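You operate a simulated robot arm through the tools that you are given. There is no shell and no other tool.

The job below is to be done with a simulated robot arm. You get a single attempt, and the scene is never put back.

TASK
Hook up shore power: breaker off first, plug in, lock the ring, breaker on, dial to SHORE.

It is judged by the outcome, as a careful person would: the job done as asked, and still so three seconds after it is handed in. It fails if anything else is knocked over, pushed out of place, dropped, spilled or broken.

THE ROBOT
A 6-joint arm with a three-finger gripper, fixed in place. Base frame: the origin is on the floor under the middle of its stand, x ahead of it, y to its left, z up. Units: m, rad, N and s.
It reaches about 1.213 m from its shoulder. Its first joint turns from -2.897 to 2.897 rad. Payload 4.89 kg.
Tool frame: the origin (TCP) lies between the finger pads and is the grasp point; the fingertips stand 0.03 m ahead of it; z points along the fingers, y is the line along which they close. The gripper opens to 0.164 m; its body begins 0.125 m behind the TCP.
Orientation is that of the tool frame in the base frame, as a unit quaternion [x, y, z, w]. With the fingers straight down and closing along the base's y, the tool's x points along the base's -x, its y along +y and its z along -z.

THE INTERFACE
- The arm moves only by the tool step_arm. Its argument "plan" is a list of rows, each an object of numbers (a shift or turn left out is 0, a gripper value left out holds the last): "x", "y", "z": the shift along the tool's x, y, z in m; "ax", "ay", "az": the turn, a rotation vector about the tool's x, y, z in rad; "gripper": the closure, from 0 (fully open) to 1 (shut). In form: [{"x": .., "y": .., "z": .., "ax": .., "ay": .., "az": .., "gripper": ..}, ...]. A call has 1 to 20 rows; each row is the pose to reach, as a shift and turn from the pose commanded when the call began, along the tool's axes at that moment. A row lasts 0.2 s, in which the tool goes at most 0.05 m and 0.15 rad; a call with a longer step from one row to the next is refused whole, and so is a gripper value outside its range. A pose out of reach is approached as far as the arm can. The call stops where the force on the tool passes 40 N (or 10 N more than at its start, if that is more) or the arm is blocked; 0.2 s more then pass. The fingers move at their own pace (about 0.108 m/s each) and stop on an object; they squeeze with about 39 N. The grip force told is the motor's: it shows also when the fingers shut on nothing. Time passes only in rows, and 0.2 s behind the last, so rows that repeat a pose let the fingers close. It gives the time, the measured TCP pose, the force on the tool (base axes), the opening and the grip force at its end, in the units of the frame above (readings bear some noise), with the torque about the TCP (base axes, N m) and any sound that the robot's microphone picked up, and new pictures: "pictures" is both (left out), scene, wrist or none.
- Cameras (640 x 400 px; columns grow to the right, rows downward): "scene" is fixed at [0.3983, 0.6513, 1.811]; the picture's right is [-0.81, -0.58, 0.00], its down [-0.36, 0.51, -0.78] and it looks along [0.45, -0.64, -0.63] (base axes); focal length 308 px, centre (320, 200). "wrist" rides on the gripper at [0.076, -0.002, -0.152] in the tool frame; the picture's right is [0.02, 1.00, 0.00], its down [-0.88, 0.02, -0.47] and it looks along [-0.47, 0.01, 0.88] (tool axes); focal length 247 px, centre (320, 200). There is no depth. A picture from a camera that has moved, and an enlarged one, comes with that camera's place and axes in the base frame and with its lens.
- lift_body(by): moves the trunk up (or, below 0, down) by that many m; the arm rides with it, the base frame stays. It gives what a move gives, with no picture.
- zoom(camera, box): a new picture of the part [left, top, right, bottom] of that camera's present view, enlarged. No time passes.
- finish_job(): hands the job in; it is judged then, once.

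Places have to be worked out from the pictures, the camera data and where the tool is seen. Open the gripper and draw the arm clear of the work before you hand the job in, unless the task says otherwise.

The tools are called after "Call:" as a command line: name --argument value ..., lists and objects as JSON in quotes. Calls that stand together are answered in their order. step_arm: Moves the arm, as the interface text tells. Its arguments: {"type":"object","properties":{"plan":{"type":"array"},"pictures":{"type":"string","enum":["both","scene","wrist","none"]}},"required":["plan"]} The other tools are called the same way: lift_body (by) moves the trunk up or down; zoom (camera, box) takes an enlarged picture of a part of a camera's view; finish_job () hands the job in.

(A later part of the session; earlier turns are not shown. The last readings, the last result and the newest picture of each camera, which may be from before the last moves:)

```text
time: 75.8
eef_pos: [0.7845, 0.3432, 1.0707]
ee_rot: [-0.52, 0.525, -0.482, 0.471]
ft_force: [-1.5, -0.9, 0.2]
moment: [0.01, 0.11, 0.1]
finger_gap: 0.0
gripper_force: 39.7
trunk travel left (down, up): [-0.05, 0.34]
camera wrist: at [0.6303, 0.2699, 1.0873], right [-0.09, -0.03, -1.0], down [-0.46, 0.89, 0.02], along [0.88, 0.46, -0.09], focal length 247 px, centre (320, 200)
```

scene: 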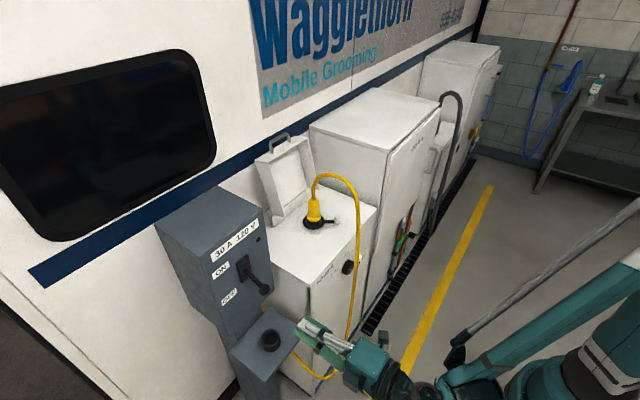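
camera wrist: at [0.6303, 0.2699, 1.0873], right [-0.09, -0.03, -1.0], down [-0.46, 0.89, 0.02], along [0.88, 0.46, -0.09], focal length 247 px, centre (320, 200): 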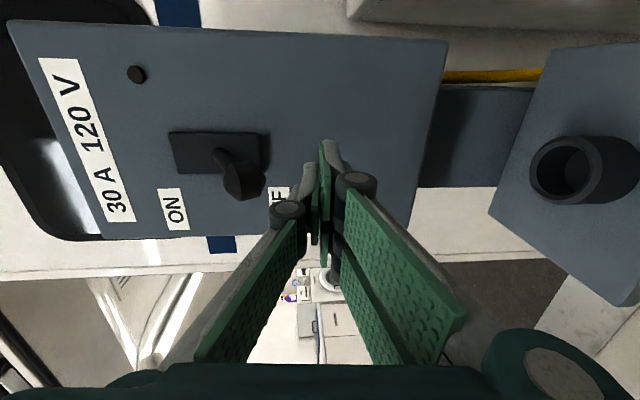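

The tips are beneath the knob. I push up steadily about 10.5 cm to bring the lever to ON, then stop.

Call:
step_arm --plan '[{"y": -0.015, "z": -0.0014, "gripper": 1}, {"y": -0.03, "z": -0.0027, "gripper": 1}, {"y": -0.045, "z": -0.0041, "gripper": 1}, {"y": -0.06, "z": -0.0054, "gripper": 1}, {"y": -0.075, "z": -0.0068, "gripper": 1}, {"y": -0.09, "z": -0.0081, "gripper": 1}, {"y": -0.104, "z": -0.0094, "gripper": 1}]' --pictures "both"

Call:
zoom --camera "scene" --box '[190, 210, 320, 320]'

```text
time: 76.7
eef_pos: [0.7793, 0.3426, 1.1134]
ee_rot: [-0.521, 0.525, -0.482, 0.471]
ft_force: [-16.2, 3.1, -5.9]
moment: [-0.06, -0.07, -0.04]
finger_gap: 0.0
gripper_force: 39.2
trunk travel left (down, up): [-0.05, 0.34]
stopped in row 4: the force on the tool passed its limit at 52 N (the readings are from after the stop); the commanded pose is now the measured one
camera wrist: at [0.6264, 0.2697, 1.1306], right [-0.09, -0.03, -1.0], down [-0.46, 0.89, 0.02], along [0.88, 0.46, -0.09], focal length 247 px, centre (320, 200)
```

scene: 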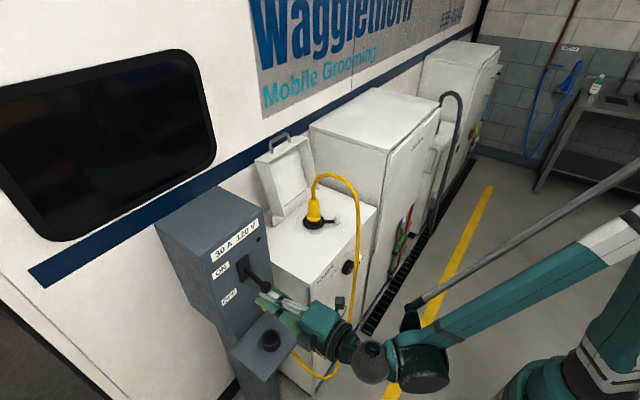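
wrist: 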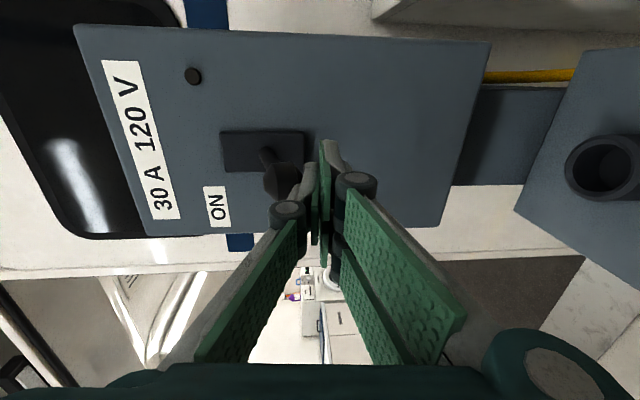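

```text
3.64 times, centred on (255, 265) of scene
camera zoom: at [0.3983, 0.6513, 1.811], right [-0.81, -0.58, 0.0], down [-0.36, 0.51, -0.78], along [0.45, -0.64, -0.63], focal length 1121 px, centre (556, -36)
```

zoom: 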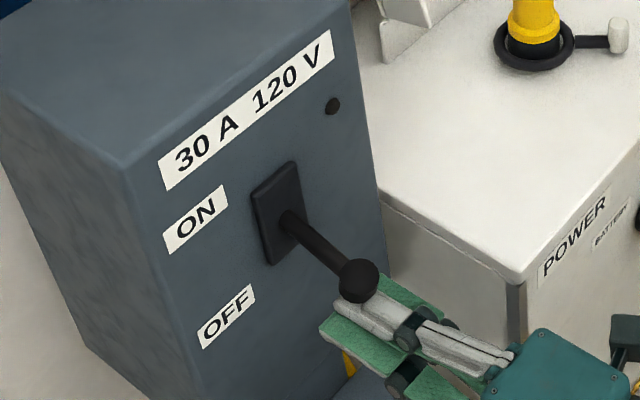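

The push stopped on a force peak with the lever only slightly raised (knob z≈1.138); moving that fast probably added impact. I continue upward in slower 4 mm steps.

Call:
step_arm --plan '[{"y": -0.004, "gripper": 1}, {"y": -0.008, "gripper": 1}, {"y": -0.012, "gripper": 1}, {"y": -0.016, "gripper": 1}, {"y": -0.02, "gripper": 1}, {"y": -0.024, "gripper": 1}, {"y": -0.028, "gripper": 1}, {"y": -0.032, "gripper": 1}, {"y": -0.036, "gripper": 1}, {"y": -0.04, "gripper": 1}]' --pictures "both"

Call:
zoom --camera "scene" --box '[190, 210, 320, 320]'

```text
time: 77.1
eef_pos: [0.7789, 0.343, 1.1157]
ee_rot: [-0.52, 0.525, -0.482, 0.471]
ft_force: [-20.0, 3.6, -7.4]
moment: [-0.07, -0.22, -0.02]
finger_gap: 0.0001
gripper_force: 38.7
trunk travel left (down, up): [-0.05, 0.34]
stopped in row 2: the force on the tool passed its limit at 44 N (the readings are from after the stop); the commanded pose is now the measured one
camera wrist: at [0.6256, 0.2696, 1.1333], right [-0.09, -0.03, -1.0], down [-0.46, 0.89, 0.02], along [0.88, 0.46, -0.09], focal length 247 px, centre (320, 200)
```

scene: 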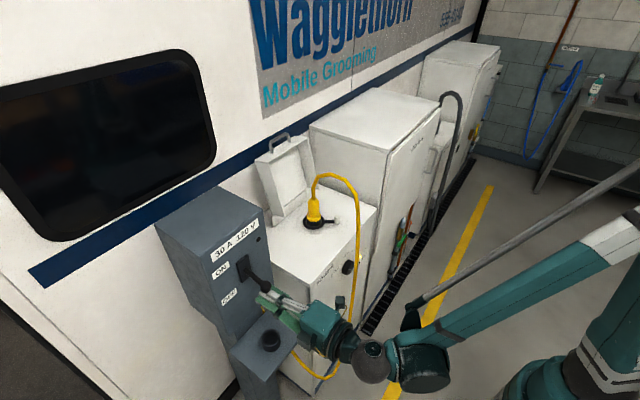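
wrist: 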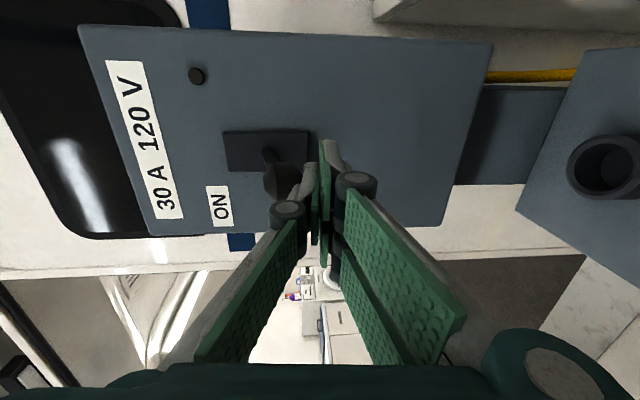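

```text
3.64 times, centred on (255, 265) of scene
camera zoom: at [0.3983, 0.6513, 1.811], right [-0.81, -0.58, 0.0], down [-0.36, 0.51, -0.78], along [0.45, -0.64, -0.63], focal length 1121 px, centre (556, -36)
```

zoom: 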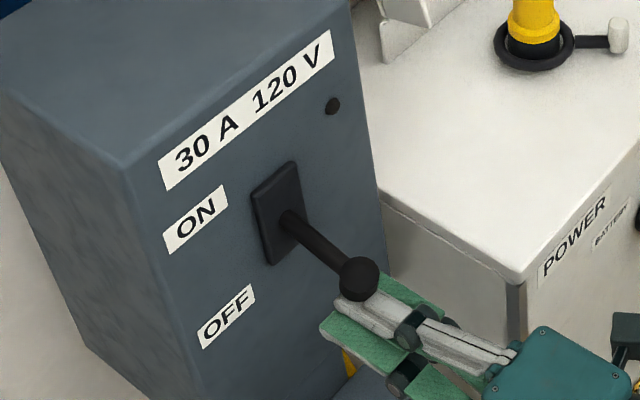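

The reaction is mostly along -x, so the knob seems caught against a step on the finger's back rather than the lever being stiff. I look closely before changing the approach.

Call:
zoom --camera "wrist" --box '[220, 110, 400, 250]'

Call:
zoom --camera "scene" --box '[240, 250, 320, 330]'

```text
2.86 times, centred on (310, 180) of wrist
camera zoom: at [0.6256, 0.2696, 1.1333], right [-0.09, -0.03, -1.0], down [-0.46, 0.89, 0.02], along [0.88, 0.46, -0.09], focal length 706 px, centre (349, 257)
```

zoom: 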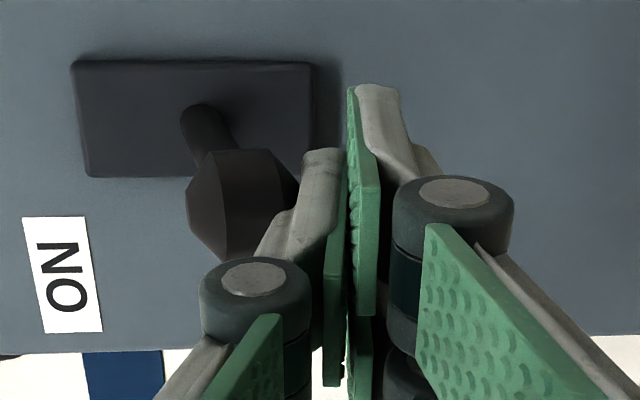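

```text
5.00 times, centred on (280, 290) of scene
camera zoom: at [0.3983, 0.6513, 1.811], right [-0.81, -0.58, 0.0], down [-0.36, 0.51, -0.78], along [0.45, -0.64, -0.63], focal length 1542 px, centre (520, -250)
```

zoom: 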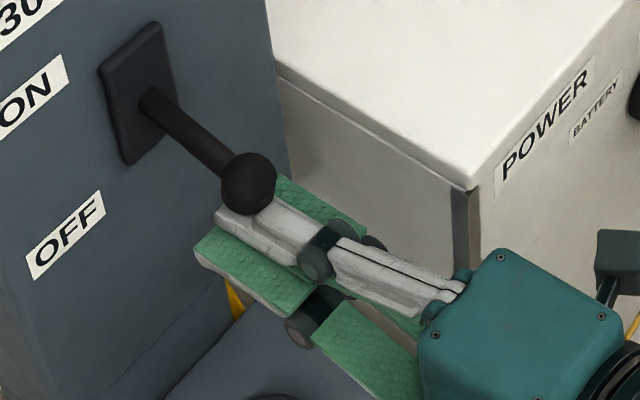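

The knob sits on the sloped ridge of the finger's back. I retract about 12 mm so it rests on the flatter tip section, then push up again in small steps.

Call:
step_arm --plan '[{"z": -0.006, "gripper": 1}, {"z": -0.013, "gripper": 1}, {"z": -0.013, "y": -0.005, "gripper": 1}, {"z": -0.0135, "y": -0.01, "gripper": 1}, {"z": -0.014, "y": -0.016, "gripper": 1}, {"z": -0.0145, "y": -0.022, "gripper": 1}, {"z": -0.015, "y": -0.028, "gripper": 1}, {"z": -0.015, "y": -0.034, "gripper": 1}, {"z": -0.015, "y": -0.04, "gripper": 1}, {"z": -0.0145, "y": -0.046, "gripper": 1}, {"z": -0.014, "y": -0.052, "gripper": 1}, {"z": -0.013, "y": -0.058, "gripper": 1}, {"z": -0.012, "y": -0.064, "gripper": 1}]' --pictures "both"

Call:
zoom --camera "scene" --box '[190, 210, 320, 320]'

Call:
zoom --camera "wrist" --box '[220, 110, 400, 250]'

```text
time: 79.9
eef_pos: [0.7736, 0.3427, 1.1755]
ee_rot: [-0.52, 0.527, -0.48, 0.471]
ft_force: [-8.3, 2.1, -30.0]
moment: [0.07, 0.65, 0.03]
finger_gap: 0.0002
gripper_force: 39.3
trunk travel left (down, up): [-0.05, 0.34]
stopped in row 13: the force on the tool passed its limit at 48 N (the readings are from after the stop); the commanded pose is now the measured one
camera wrist: at [0.6198, 0.2696, 1.1927], right [-0.1, -0.02, -0.99], down [-0.46, 0.89, 0.02], along [0.88, 0.46, -0.1], focal length 247 px, centre (320, 200)
```

scene: 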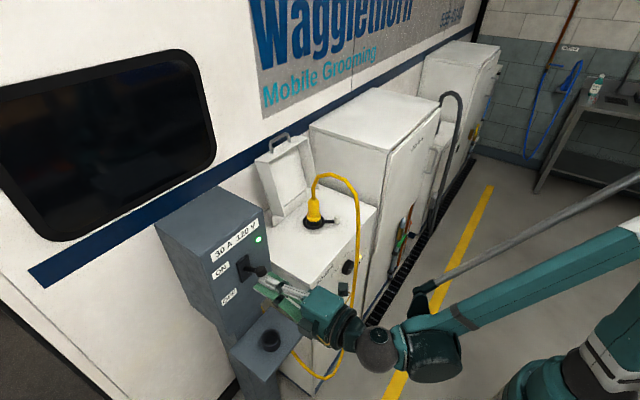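
wrist: 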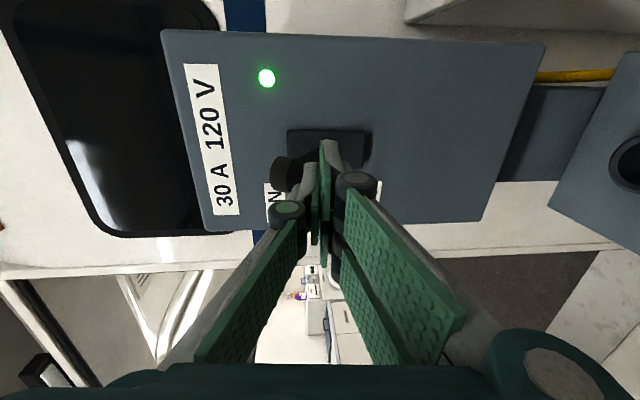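

```text
3.64 times, centred on (255, 265) of scene
camera zoom: at [0.3983, 0.6513, 1.811], right [-0.81, -0.58, 0.0], down [-0.36, 0.51, -0.78], along [0.45, -0.64, -0.63], focal length 1121 px, centre (556, -36)
```

zoom: 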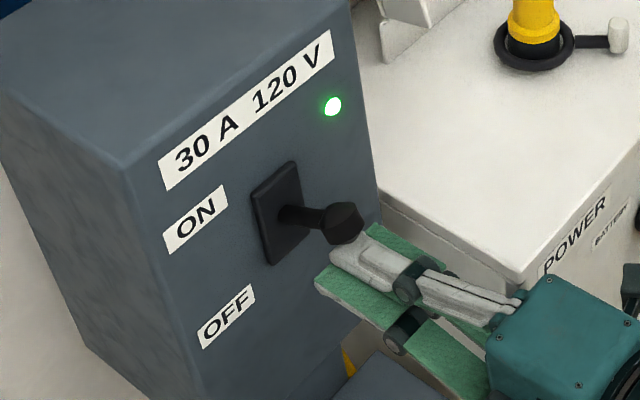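

```text
2.86 times, centred on (310, 180) of wrist
camera zoom: at [0.6198, 0.2696, 1.1927], right [-0.1, -0.02, -0.99], down [-0.46, 0.89, 0.02], along [0.88, 0.46, -0.1], focal length 706 px, centre (349, 257)
```

zoom: 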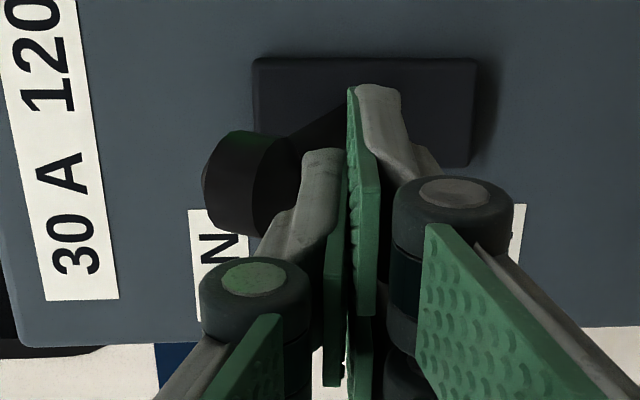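

The green LED is lit and the lever is at its ON stop. I ease down off it, back away, and confirm that it stays on.

Call:
step_arm --plan '[{"y": 0.008, "gripper": 1}, {"y": 0.015, "gripper": 1}, {"y": 0.015, "z": -0.035, "gripper": 1}, {"y": 0.015, "z": -0.075, "gripper": 1}, {"y": 0.015, "z": -0.115, "gripper": 1}, {"y": 0.015, "z": -0.145, "gripper": 1}]' --pictures "both"

Call:
zoom --camera "scene" --box '[190, 190, 390, 320]'

```text
time: 81.3
eef_pos: [0.6257, 0.3471, 1.179]
ee_rot: [-0.52, 0.527, -0.48, 0.471]
ft_force: [1.8, 0.4, -1.2]
moment: [-0.01, -0.08, -0.08]
finger_gap: 0.0
gripper_force: 39.2
trunk travel left (down, up): [-0.05, 0.34]
camera wrist: at [0.4726, 0.2725, 1.1955], right [-0.1, -0.02, -1.0], down [-0.46, 0.89, 0.02], along [0.88, 0.46, -0.1], focal length 247 px, centre (320, 200)
```

scene: 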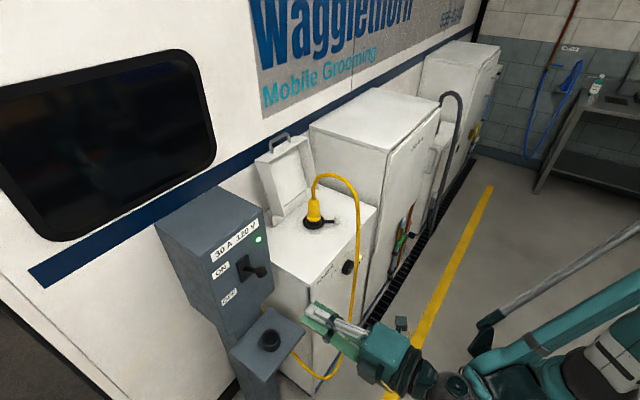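
wrist: 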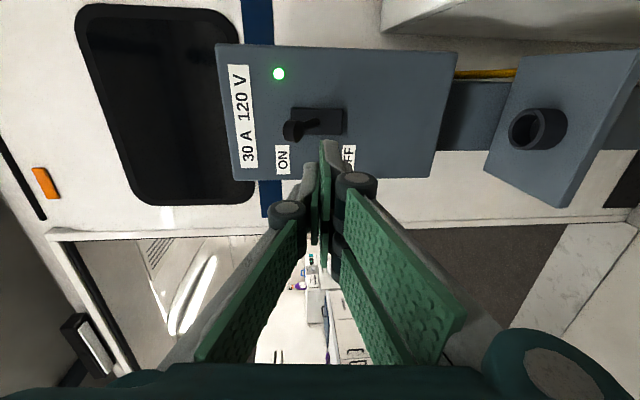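

```text
3.08 times, centred on (290, 255) of scene
camera zoom: at [0.3983, 0.6513, 1.811], right [-0.81, -0.58, 0.0], down [-0.36, 0.51, -0.78], along [0.45, -0.64, -0.63], focal length 949 px, centre (412, 31)
```

zoom: 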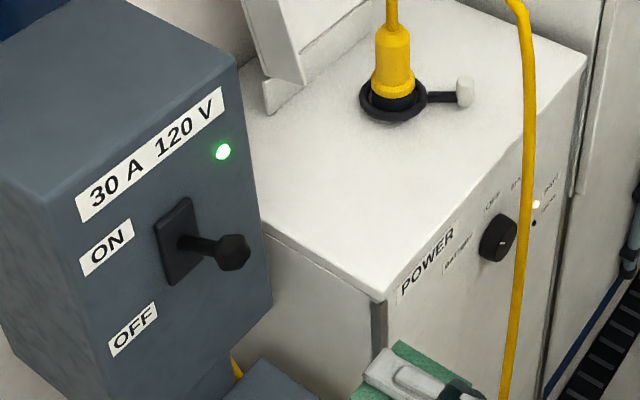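

The breaker stays on with its LED lit. Now for the dial: I cross back in front of the cabinet, rolling the tool to zero so the fingers will close sideways on the dial.

Call:
step_arm --plan '[{"x": 0.035, "y": 0.0045, "z": 0.001, "az": 0.143, "gripper": 0.5}, {"x": 0.07, "y": 0.009, "z": 0.002, "az": 0.286, "gripper": 0.5}, {"x": 0.105, "y": 0.0135, "z": 0.003, "az": 0.429, "gripper": 0.5}, {"x": 0.14, "y": 0.018, "z": 0.004, "az": 0.572, "gripper": 0.5}, {"x": 0.175, "y": 0.0225, "z": 0.005, "az": 0.715, "gripper": 0.5}, {"x": 0.21, "y": 0.027, "z": 0.006, "az": 0.858, "gripper": 0.5}, {"x": 0.245, "y": 0.0315, "z": 0.007, "az": 1.001, "gripper": 0.5}, {"x": 0.28, "y": 0.036, "z": 0.008, "az": 1.144, "gripper": 0.5}, {"x": 0.315, "y": 0.0405, "z": 0.009, "az": 1.287, "gripper": 0.5}, {"x": 0.35, "y": 0.045, "z": 0.01, "az": 1.43, "gripper": 0.5}, {"x": 0.386, "y": 0.0498, "z": 0.011, "az": 1.571, "gripper": 0.5}]' --pictures "both"

```text
time: 83.7
eef_pos: [0.6236, -0.0469, 1.1206]
ee_rot: [-0.128, 0.738, -0.159, 0.644]
ft_force: [0.0, 2.7, 0.5]
moment: [-0.08, 0.05, -0.44]
finger_gap: 0.0821
gripper_force: 0.2
out of reach, approached as far as the arm can: row 11
trunk travel left (down, up): [-0.05, 0.34]
camera wrist: at [0.4625, -0.0672, 1.071], right [0.01, 0.91, -0.42], down [-0.35, 0.4, 0.85], along [0.94, 0.13, 0.32], focal length 247 px, centre (320, 200)
```

scene: 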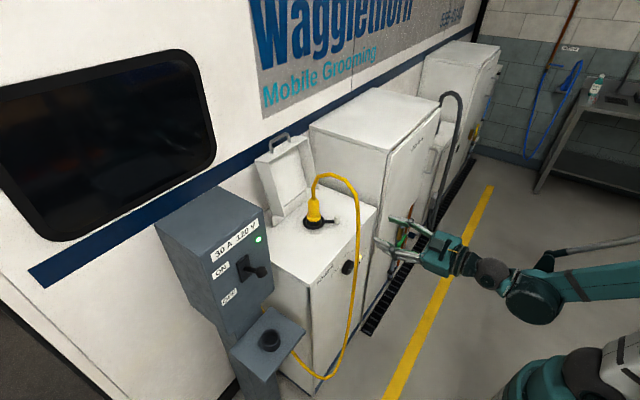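
wrist: 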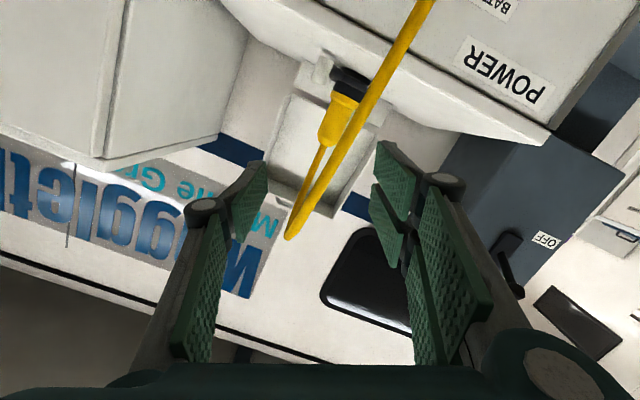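

The roll is not quite complete (about -24°) because of the wrist limit when level. I use the remaining 5 cm of downward trunk travel, then pitch down to gain slack.

Call:
lift_body --by -0.05

Call:
step_arm --plan '[{"ax": -0.041, "ay": 0.095, "az": -0.007, "gripper": 0.5}, {"ax": -0.081, "ay": 0.189, "az": -0.0144, "gripper": 0.5}, {"ax": -0.122, "ay": 0.284, "az": -0.0216, "gripper": 0.5}, {"ax": -0.122, "ay": 0.284, "az": -0.0216, "gripper": 0.5}]' --pictures "none"

```text
time: 84.6
eef_pos: [0.6263, -0.0319, 1.0753]
ee_rot: [-0.008, 0.742, -0.02, 0.67]
ft_force: [0.0, 0.0, 0.0]
moment: [0.03, -0.01, -0.01]
finger_gap: 0.0821
gripper_force: 0.0
trunk travel left (down, up): [0.0, 0.39]
```

```text
time: 85.6
eef_pos: [0.6243, -0.0312, 1.0768]
ee_rot: [-0.053, 0.83, 0.017, 0.556]
ft_force: [0.3, -0.6, 0.0]
moment: [0.0, -0.01, 0.02]
finger_gap: 0.0819
gripper_force: 0.0
trunk travel left (down, up): [0.0, 0.39]
```

With the trunk lower, the tool settled at nearly zero roll and about 22° pitch. I correct the small yaw, go to 25° pitch and descend to dial height, still well in front of the panel, for a straight look.

Call:
step_arm --plan '[{"ax": 0.0224, "ay": 0.0117, "az": 0.0105, "x": 0.0433, "z": 0.0113, "gripper": 0.5}, {"ax": 0.0448, "ay": 0.0234, "az": 0.021, "x": 0.0867, "z": 0.0226, "gripper": 0.5}, {"ax": 0.0671, "ay": 0.0351, "az": 0.0316, "x": 0.13, "z": 0.0338, "gripper": 0.5}, {"ax": 0.0895, "ay": 0.0468, "az": 0.0421, "x": 0.1733, "z": 0.0451, "gripper": 0.5}, {"ax": 0.0895, "ay": 0.0468, "az": 0.0421, "x": 0.1733, "z": 0.0451, "gripper": 0.5}]' --pictures "both"

Call:
zoom --camera "wrist" --box '[210, 60, 430, 280]'

Call:
zoom --camera "scene" --box '[300, 220, 420, 330]'

```text
time: 86.8
eef_pos: [0.6048, -0.0388, 0.8966]
ee_rot: [-0.012, 0.843, -0.009, 0.538]
ft_force: [2.5, 0.3, -1.0]
moment: [0.06, 0.11, 0.07]
finger_gap: 0.0821
gripper_force: 0.0
trunk travel left (down, up): [0.0, 0.39]
camera wrist: at [0.4345, -0.0426, 0.8919], right [-0.02, 1.0, -0.05], down [-0.06, 0.05, 1.0], along [1.0, 0.02, 0.06], focal length 247 px, centre (320, 200)
```

scene: 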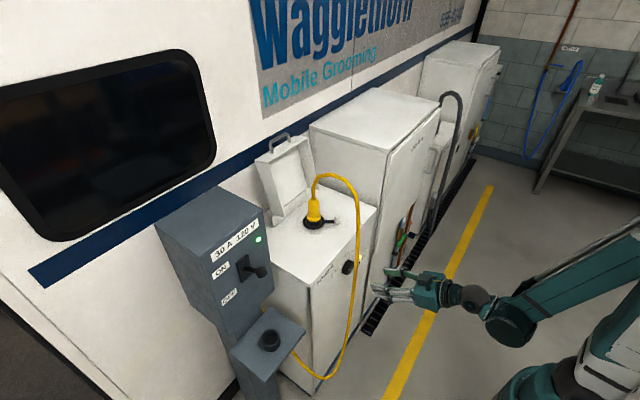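
wrist: 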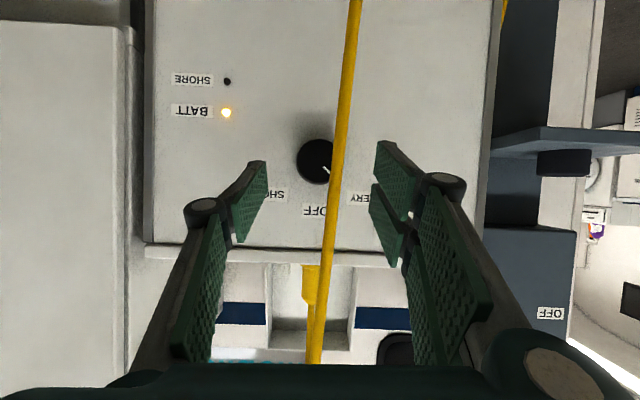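

```text
1.82 times, centred on (320, 170) of wrist
camera zoom: at [0.4345, -0.0426, 0.8919], right [-0.02, 1.0, -0.05], down [-0.06, 0.05, 1.0], along [1.0, 0.02, 0.06], focal length 449 px, centre (320, 254)
```

zoom: 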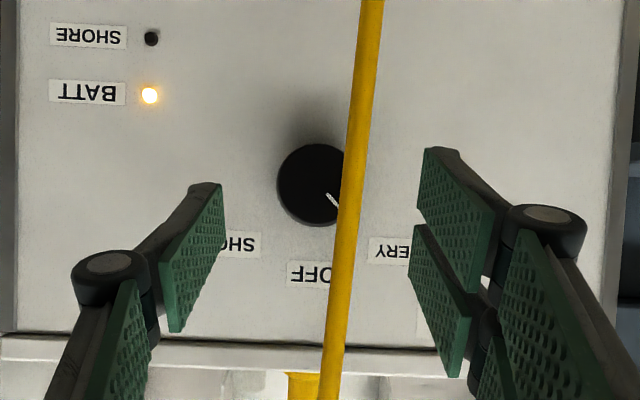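

```text
3.64 times, centred on (360, 275) of scene
camera zoom: at [0.3983, 0.6513, 1.811], right [-0.81, -0.58, 0.0], down [-0.36, 0.51, -0.78], along [0.45, -0.64, -0.63], focal length 1121 px, centre (174, -73)
```

zoom: 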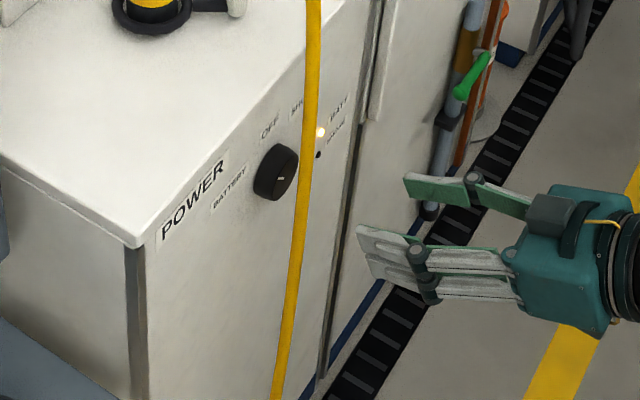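

The dial centre is (·, -0.040, 0.861), about 58 mm across, with its pointer about 45° toward BATTERY, so SHORE needs about 90° clockwise as seen from the front. I pre-rotate the tool -45° about the dial axis and line it up on that axis, fingers opened to about 11 cm.

Call:
step_arm --plan '[{"ax": 0.0552, "ay": 0.0014, "az": -0.1188, "x": 0.0015, "z": 0.0109, "gripper": 0.33}, {"ax": 0.1103, "ay": 0.0028, "az": -0.2375, "x": 0.003, "z": 0.0217, "gripper": 0.33}, {"ax": 0.1655, "ay": 0.0042, "az": -0.3563, "x": 0.0045, "z": 0.0326, "gripper": 0.33}, {"ax": 0.2207, "ay": 0.0055, "az": -0.4751, "x": 0.006, "z": 0.0434, "gripper": 0.33}, {"ax": 0.2758, "ay": 0.0069, "az": -0.5938, "x": 0.0075, "y": -0.0004, "z": 0.0543, "gripper": 0.33}, {"ax": 0.331, "ay": 0.0083, "az": -0.7126, "x": 0.009, "y": -0.0008, "z": 0.0651, "gripper": 0.33}, {"ax": 0.331, "ay": 0.0083, "az": -0.7126, "x": 0.009, "y": -0.0008, "z": 0.0651, "gripper": 0.33}]' --pictures "both"

```text
time: 88.4
eef_pos: [0.6686, -0.0381, 0.9072]
ee_rot: [-0.217, 0.776, -0.331, 0.491]
ft_force: [-0.7, -0.9, -0.1]
moment: [0.05, -0.02, 0.07]
finger_gap: 0.1098
gripper_force: 0.1
out of reach, approached as far as the arm can: row 3, 4, 5, 6, 7
trunk travel left (down, up): [0.0, 0.39]
camera wrist: at [0.4973, -0.0441, 0.9067], right [-0.02, 0.67, -0.74], down [-0.06, 0.74, 0.67], along [1.0, 0.06, 0.02], focal length 247 px, centre (320, 200)
```

scene: 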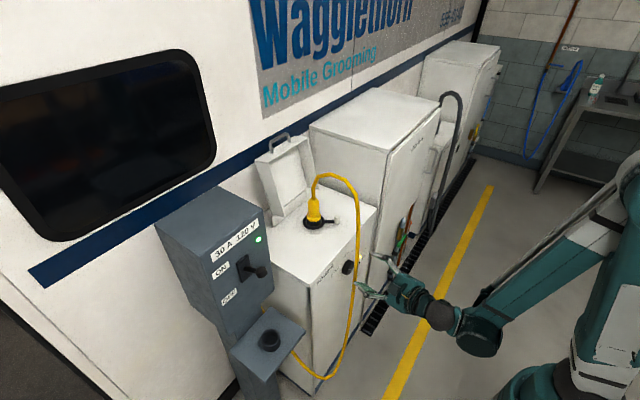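
wrist: 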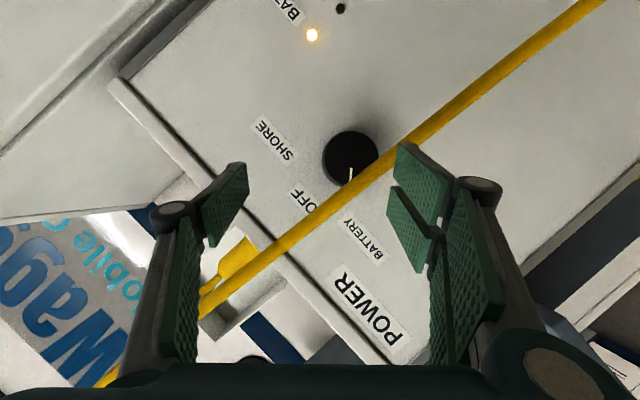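

At -45° the wrist limit keeps the tool 4.6 cm too high. I will turn the dial in shorter strokes of about 30° instead, so I go to a -16° pre-rotation and down onto the dial axis.

Call:
step_arm --plan '[{"ax": -0.0536, "ay": -0.0015, "az": 0.1146, "gripper": 0.33}, {"ax": -0.1072, "ay": -0.003, "az": 0.2292, "gripper": 0.33}, {"ax": -0.1608, "ay": -0.0045, "az": 0.3438, "gripper": 0.33}, {"ax": -0.2144, "ay": -0.006, "az": 0.4584, "gripper": 0.33}, {"ax": -0.2144, "ay": -0.006, "az": 0.4584, "x": 0.0083, "y": 0.0159, "z": 0.0214, "gripper": 0.33}, {"ax": -0.2144, "ay": -0.006, "az": 0.4584, "x": 0.0166, "y": 0.0318, "z": 0.0428, "gripper": 0.33}, {"ax": -0.2144, "ay": -0.006, "az": 0.4584, "x": 0.0166, "y": 0.0318, "z": 0.0428, "gripper": 0.33}]' --pictures "wrist"

Call:
zoom --camera "wrist" --box '[210, 60, 430, 280]'

Call:
zoom --camera "scene" --box '[300, 220, 420, 330]'

```text
time: 90.0
eef_pos: [0.7013, -0.0403, 0.8658]
ee_rot: [-0.087, 0.834, -0.127, 0.529]
ft_force: [-0.3, -0.2, 1.1]
moment: [0.02, 0.0, 0.02]
finger_gap: 0.11
gripper_force: 0.2
out of reach, approached as far as the arm can: row 6, 7
trunk travel left (down, up): [0.0, 0.39]
camera wrist: at [0.5307, -0.0453, 0.863], right [-0.02, 0.95, -0.32], down [-0.06, 0.32, 0.95], along [1.0, 0.04, 0.05], focal length 247 px, centre (320, 200)
```

wrist: 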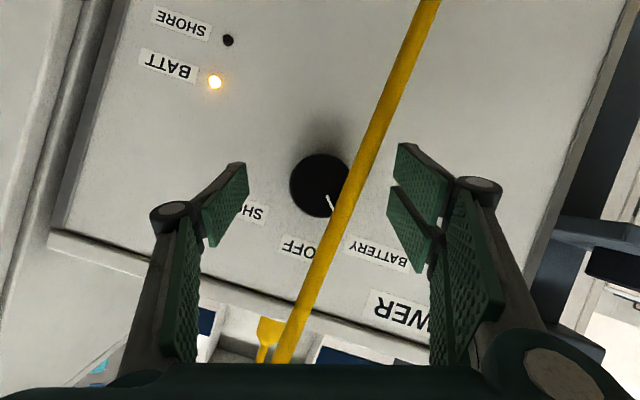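

```text
1.82 times, centred on (320, 170) of wrist
camera zoom: at [0.5307, -0.0453, 0.863], right [-0.02, 0.95, -0.32], down [-0.06, 0.32, 0.95], along [1.0, 0.04, 0.05], focal length 449 px, centre (320, 254)
```

zoom: 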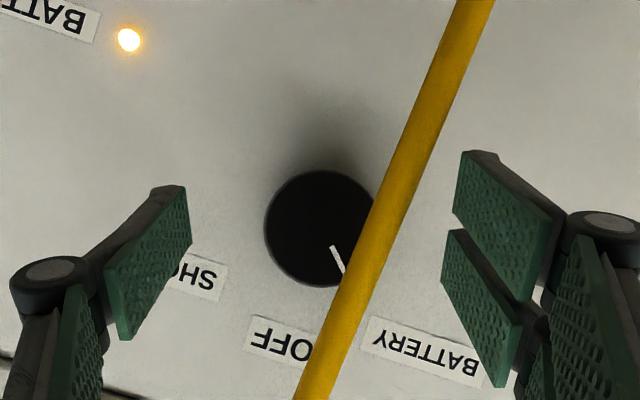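

```text
3.64 times, centred on (360, 275) of scene
camera zoom: at [0.3983, 0.6513, 1.811], right [-0.81, -0.58, 0.0], down [-0.36, 0.51, -0.78], along [0.45, -0.64, -0.63], focal length 1121 px, centre (174, -73)
```

zoom: 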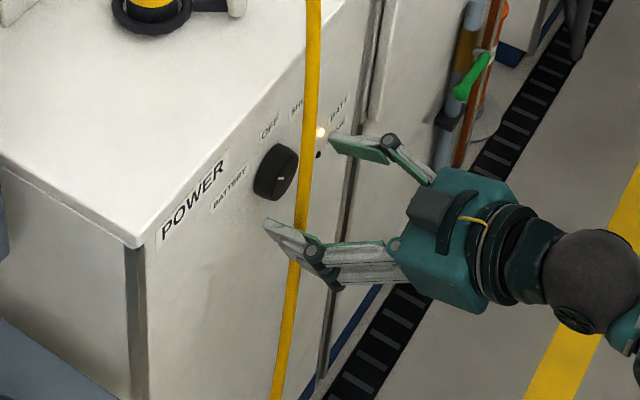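

The dial centre is about (·, -0.040, 0.862) and the tool is within a few millimetres of its axis. I advance to TCP x≈0.728, fingertips just short of the panel, and check for contact.

Call:
step_arm --plan '[{"x": -0.004, "y": 0.0006, "z": 0.0128, "gripper": 0.33}, {"x": -0.0081, "y": 0.0012, "z": 0.0257, "gripper": 0.33}, {"x": -0.0081, "y": 0.0012, "z": 0.0257, "gripper": 0.33}]' --pictures "both"

Call:
zoom --camera "scene" --box '[320, 230, 420, 310]'

```text
time: 90.8
eef_pos: [0.728, -0.042, 0.8601]
ee_rot: [-0.087, 0.833, -0.126, 0.531]
ft_force: [-1.0, 0.2, -0.4]
moment: [0.01, -0.04, -0.04]
finger_gap: 0.11
gripper_force: 0.1
trunk travel left (down, up): [0.0, 0.39]
camera wrist: at [0.5571, -0.0459, 0.8577], right [-0.02, 0.95, -0.32], down [-0.06, 0.32, 0.95], along [1.0, 0.04, 0.05], focal length 247 px, centre (320, 200)
```

scene: 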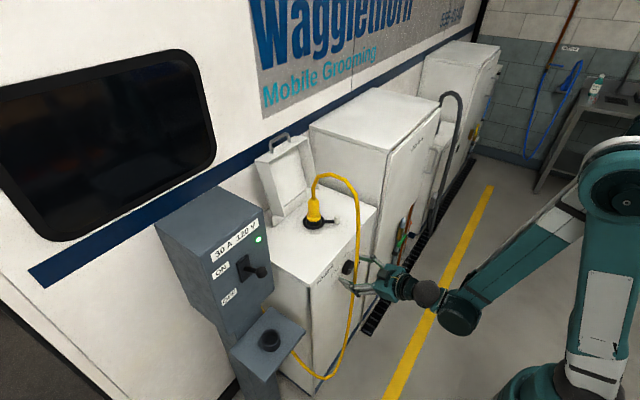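
wrist: 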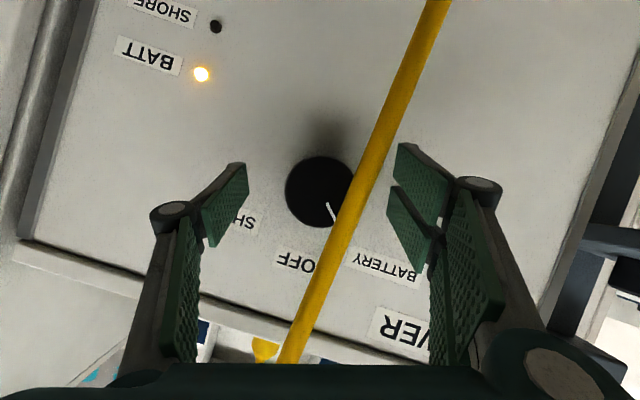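

```text
5.00 times, centred on (370, 270) of scene
camera zoom: at [0.3983, 0.6513, 1.811], right [-0.81, -0.58, 0.0], down [-0.36, 0.51, -0.78], along [0.45, -0.64, -0.63], focal length 1542 px, centre (70, -150)
```

zoom: 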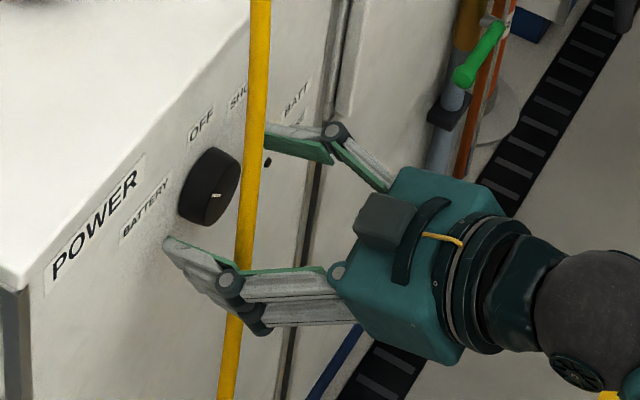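

No contact yet, but the pad tips only overlap the dial's rim by a few millimetres. I creep forward 5 mm more and read the force.

Call:
step_arm --plan '[{"x": -0.0011, "z": 0.0023, "gripper": 0.33}, {"x": -0.0021, "z": 0.0045, "gripper": 0.33}]' --pictures "none"

```text
time: 91.4
eef_pos: [0.733, -0.0426, 0.8605]
ee_rot: [-0.087, 0.833, -0.126, 0.532]
ft_force: [0.2, 0.6, -0.4]
moment: [0.02, -0.03, 0.03]
finger_gap: 0.1096
gripper_force: 0.2
trunk travel left (down, up): [0.0, 0.39]
```

Still no contact at TCP x=0.733. I creep another 4 mm.

Call:
step_arm --plan '[{"x": -0.0008, "z": 0.0018, "y": 0.001, "gripper": 0.33}, {"x": -0.0017, "z": 0.0036, "y": 0.002, "gripper": 0.33}]' --pictures "none"

```text
time: 92.0
eef_pos: [0.7355, -0.0387, 0.861]
ee_rot: [-0.087, 0.833, -0.126, 0.531]
ft_force: [-0.9, -0.6, 0.4]
moment: [0.01, -0.01, 0.02]
finger_gap: 0.1096
gripper_force: 0.0
trunk travel left (down, up): [0.0, 0.39]
```

Still free. I now close on the dial and check the gap and forces.

Call:
step_arm --plan '[{"gripper": 0.5}, {"gripper": 0.6}, {"gripper": 0.8}, {"gripper": 1}, {"gripper": 1}]' --pictures "both"

Call:
zoom --camera "scene" --box '[320, 230, 420, 310]'

Call:
zoom --camera "wrist" --box '[210, 60, 430, 280]'

```text
time: 92.5
eef_pos: [0.7321, -0.0368, 0.8614]
ee_rot: [-0.089, 0.833, -0.124, 0.532]
ft_force: [-35.1, 15.4, 2.1]
moment: [0.24, -0.16, 2.13]
finger_gap: 0.0738
gripper_force: 10.5
trunk travel left (down, up): [0.0, 0.39]
stopped in row 2: the force on the tool passed its limit at 52 N (the readings are from after the stop); the commanded pose is now the measured one
camera wrist: at [0.562, -0.0417, 0.8586], right [-0.02, 0.95, -0.32], down [-0.06, 0.32, 0.95], along [1.0, 0.04, 0.05], focal length 247 px, centre (320, 200)
```

scene: 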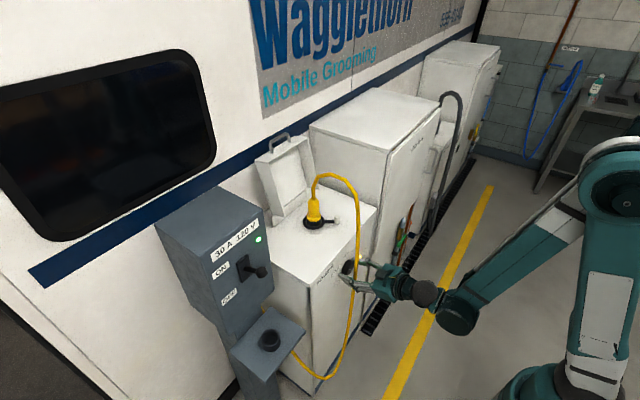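
wrist: 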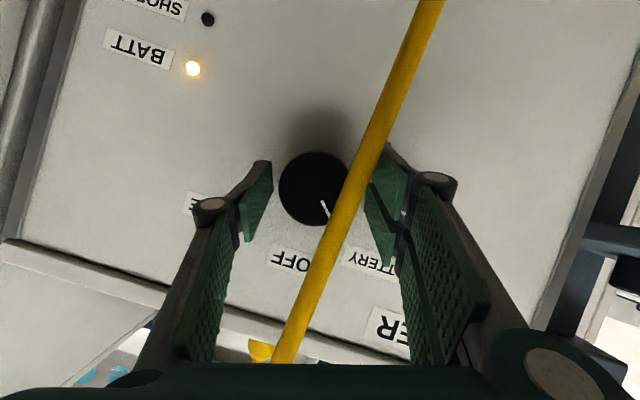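

```text
5.00 times, centred on (370, 270) of scene
camera zoom: at [0.3983, 0.6513, 1.811], right [-0.81, -0.58, 0.0], down [-0.36, 0.51, -0.78], along [0.45, -0.64, -0.63], focal length 1542 px, centre (70, -150)
```

zoom: 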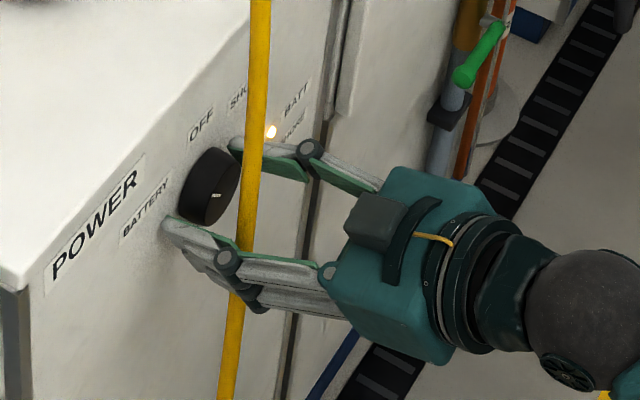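

```text
1.82 times, centred on (320, 170) of wrist
camera zoom: at [0.562, -0.0417, 0.8586], right [-0.02, 0.95, -0.32], down [-0.06, 0.32, 0.95], along [1.0, 0.04, 0.05], focal length 449 px, centre (320, 254)
```

zoom: 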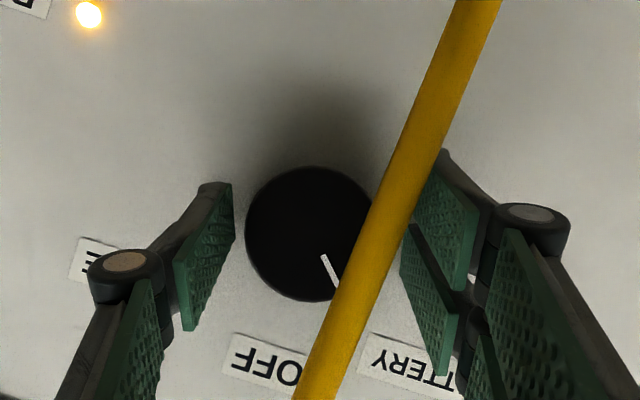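

The closing fingertips reached the panel; the +y tips touched it. I back off about 4.5 mm, re-centre 3 mm in y, and close again.

Call:
step_arm --plan '[{"x": 0.0014, "y": -0.0014, "z": -0.0019, "gripper": 0.55}, {"x": 0.0027, "y": -0.0028, "z": -0.0037, "gripper": 0.55}, {"x": 0.0027, "y": -0.0028, "z": -0.0037, "gripper": 0.6}, {"x": 0.0027, "y": -0.0028, "z": -0.0037, "gripper": 0.7}, {"x": 0.0027, "y": -0.0028, "z": -0.0037, "gripper": 1}, {"x": 0.0027, "y": -0.0028, "z": -0.0037, "gripper": 1}]' --pictures "both"

Call:
zoom --camera "scene" --box '[320, 230, 420, 310]'

Call:
zoom --camera "wrist" --box '[210, 60, 430, 280]'

```text
time: 93.9
eef_pos: [0.7314, -0.0395, 0.861]
ee_rot: [-0.087, 0.834, -0.126, 0.531]
ft_force: [7.2, 10.1, -1.2]
moment: [-0.04, 0.02, 0.31]
finger_gap: 0.057
gripper_force: 44.7
trunk travel left (down, up): [0.0, 0.39]
camera wrist: at [0.5602, -0.0449, 0.8582], right [-0.02, 0.95, -0.32], down [-0.06, 0.32, 0.95], along [1.0, 0.04, 0.05], focal length 247 px, centre (320, 200)
```

scene: 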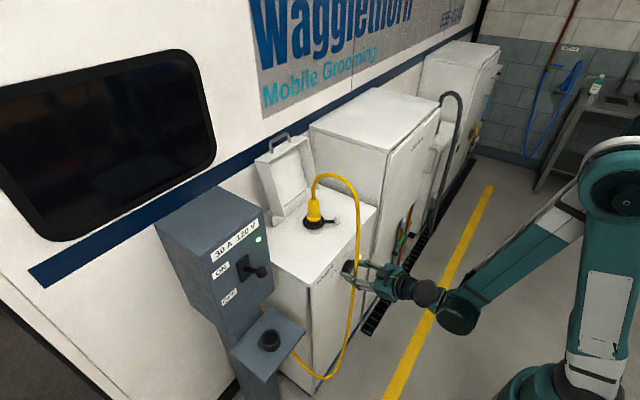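
wrist: 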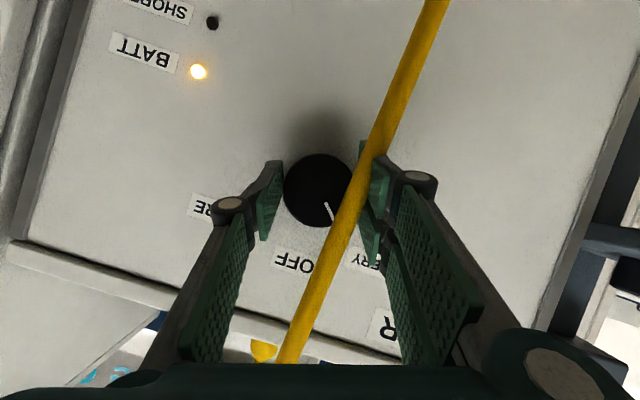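

```text
5.00 times, centred on (370, 270) of scene
camera zoom: at [0.3983, 0.6513, 1.811], right [-0.81, -0.58, 0.0], down [-0.36, 0.51, -0.78], along [0.45, -0.64, -0.63], focal length 1542 px, centre (70, -150)
```

zoom: 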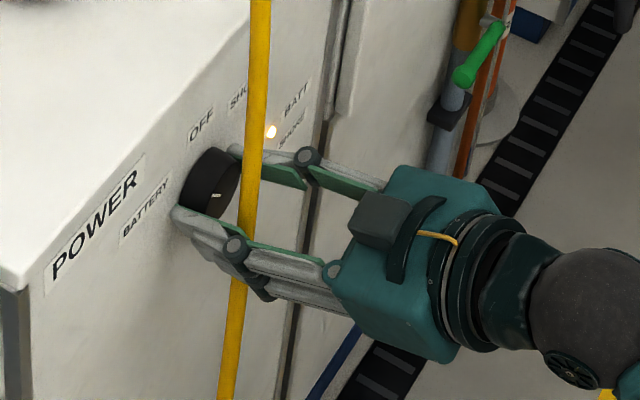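

```text
1.82 times, centred on (320, 170) of wrist
camera zoom: at [0.5602, -0.0449, 0.8582], right [-0.02, 0.95, -0.32], down [-0.06, 0.32, 0.95], along [1.0, 0.04, 0.05], focal length 449 px, centre (320, 254)
```

zoom: 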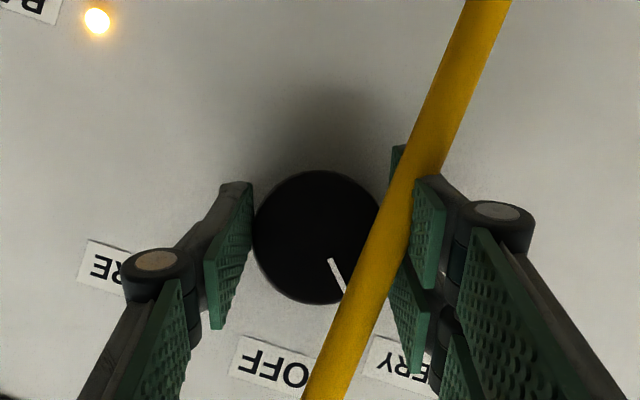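

The dial is gripped with a 57 mm gap. I rotate the tool +30° about the dial axis (clockwise as seen from the front), keeping the TCP on the axis.

Call:
step_arm --plan '[{"ax": -0.0277, "ay": -0.0007, "az": 0.0592, "gripper": 1}, {"ax": -0.0555, "ay": -0.0014, "az": 0.1185, "gripper": 1}, {"ax": -0.0832, "ay": -0.0021, "az": 0.1777, "gripper": 1}, {"ax": -0.1109, "ay": -0.0028, "az": 0.237, "gripper": 1}, {"ax": -0.1387, "ay": -0.0036, "az": 0.2962, "gripper": 1}, {"ax": -0.1664, "ay": -0.0043, "az": 0.3554, "gripper": 1}, {"ax": -0.1942, "ay": -0.005, "az": 0.4147, "gripper": 1}, {"ax": -0.2219, "ay": -0.0057, "az": 0.4739, "gripper": 1}]' --pictures "both"

Call:
zoom --camera "wrist" --box '[210, 60, 430, 280]'

Call:
zoom --camera "scene" --box '[320, 230, 420, 310]'

```text
time: 95.7
eef_pos: [0.7289, -0.04, 0.8606]
ee_rot: [0.052, 0.838, 0.095, 0.535]
ft_force: [-3.3, 5.0, 5.5]
moment: [0.0, -0.35, -0.2]
finger_gap: 0.0567
gripper_force: 45.2
trunk travel left (down, up): [0.0, 0.39]
camera wrist: at [0.5592, -0.043, 0.8559], right [-0.02, 0.98, 0.2], down [-0.06, -0.2, 0.98], along [1.0, 0.01, 0.06], focal length 247 px, centre (320, 200)
```

scene: 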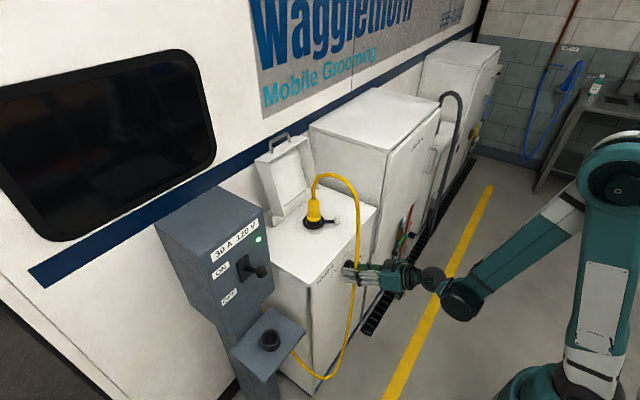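
wrist: 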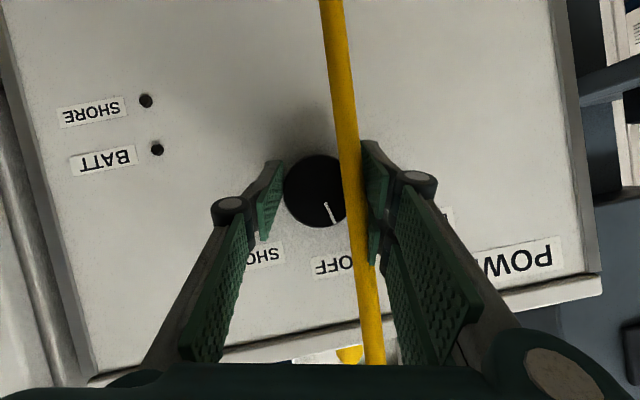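

```text
1.82 times, centred on (320, 170) of wrist
camera zoom: at [0.5592, -0.043, 0.8559], right [-0.02, 0.98, 0.2], down [-0.06, -0.2, 0.98], along [1.0, 0.01, 0.06], focal length 449 px, centre (320, 254)
```

zoom: 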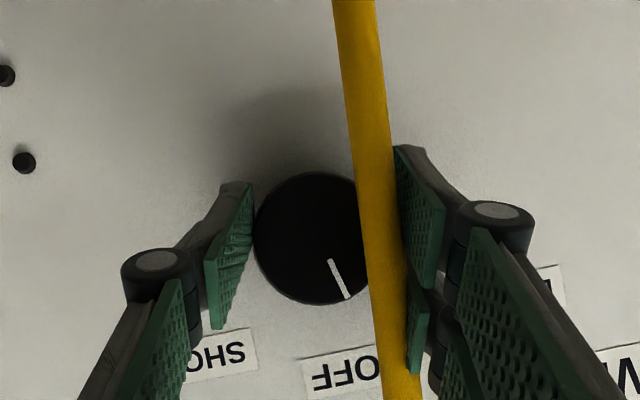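

```text
5.00 times, centred on (370, 270) of scene
camera zoom: at [0.3983, 0.6513, 1.811], right [-0.81, -0.58, 0.0], down [-0.36, 0.51, -0.78], along [0.45, -0.64, -0.63], focal length 1542 px, centre (70, -150)
```

zoom: 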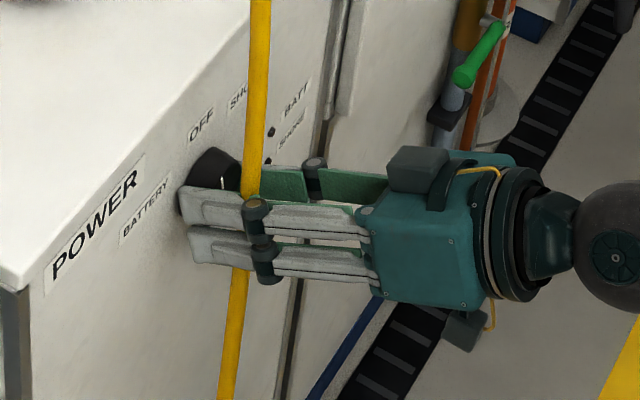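

The dial turned about 28° and the BATT lamp is already out. I release, swing the tool back 31°, and re-grip for the next stroke.

Call:
step_arm --plan '[{"gripper": 0.5}, {"gripper": 0.5}, {"ax": 0.0571, "ay": 0.002, "az": -0.1226, "gripper": 0.5}, {"ax": 0.1143, "ay": 0.0039, "az": -0.2452, "gripper": 0.5}, {"ax": 0.1714, "ay": 0.0059, "az": -0.3678, "gripper": 0.5}, {"ax": 0.2285, "ay": 0.0078, "az": -0.4904, "gripper": 0.5}, {"ax": 0.2285, "ay": 0.0078, "az": -0.4904, "gripper": 0.5}]' --pictures "wrist"

Call:
zoom --camera "wrist" --box '[210, 60, 430, 280]'

```text
time: 97.3
eef_pos: [0.731, -0.0407, 0.8617]
ee_rot: [-0.094, 0.832, -0.133, 0.53]
ft_force: [-0.4, -0.3, -1.1]
moment: [0.03, -0.01, 0.04]
finger_gap: 0.082
gripper_force: 0.2
trunk travel left (down, up): [0.0, 0.39]
camera wrist: at [0.5598, -0.0457, 0.8594], right [-0.02, 0.94, -0.34], down [-0.06, 0.34, 0.94], along [1.0, 0.04, 0.05], focal length 247 px, centre (320, 200)
```

wrist: 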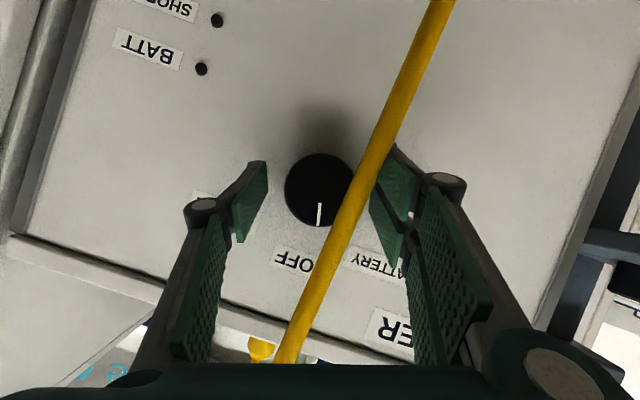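

```text
1.82 times, centred on (320, 170) of wrist
camera zoom: at [0.5598, -0.0457, 0.8594], right [-0.02, 0.94, -0.34], down [-0.06, 0.34, 0.94], along [1.0, 0.04, 0.05], focal length 449 px, centre (320, 254)
```

zoom: 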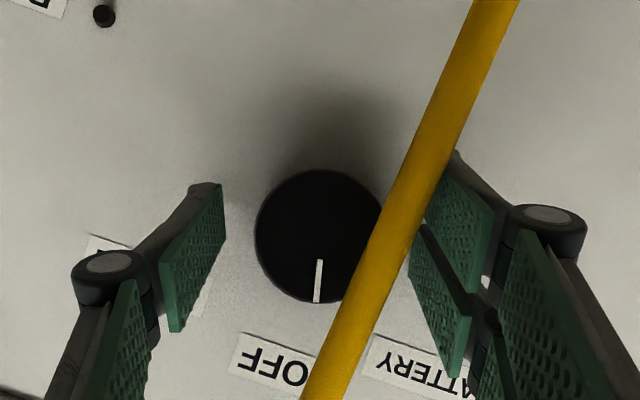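

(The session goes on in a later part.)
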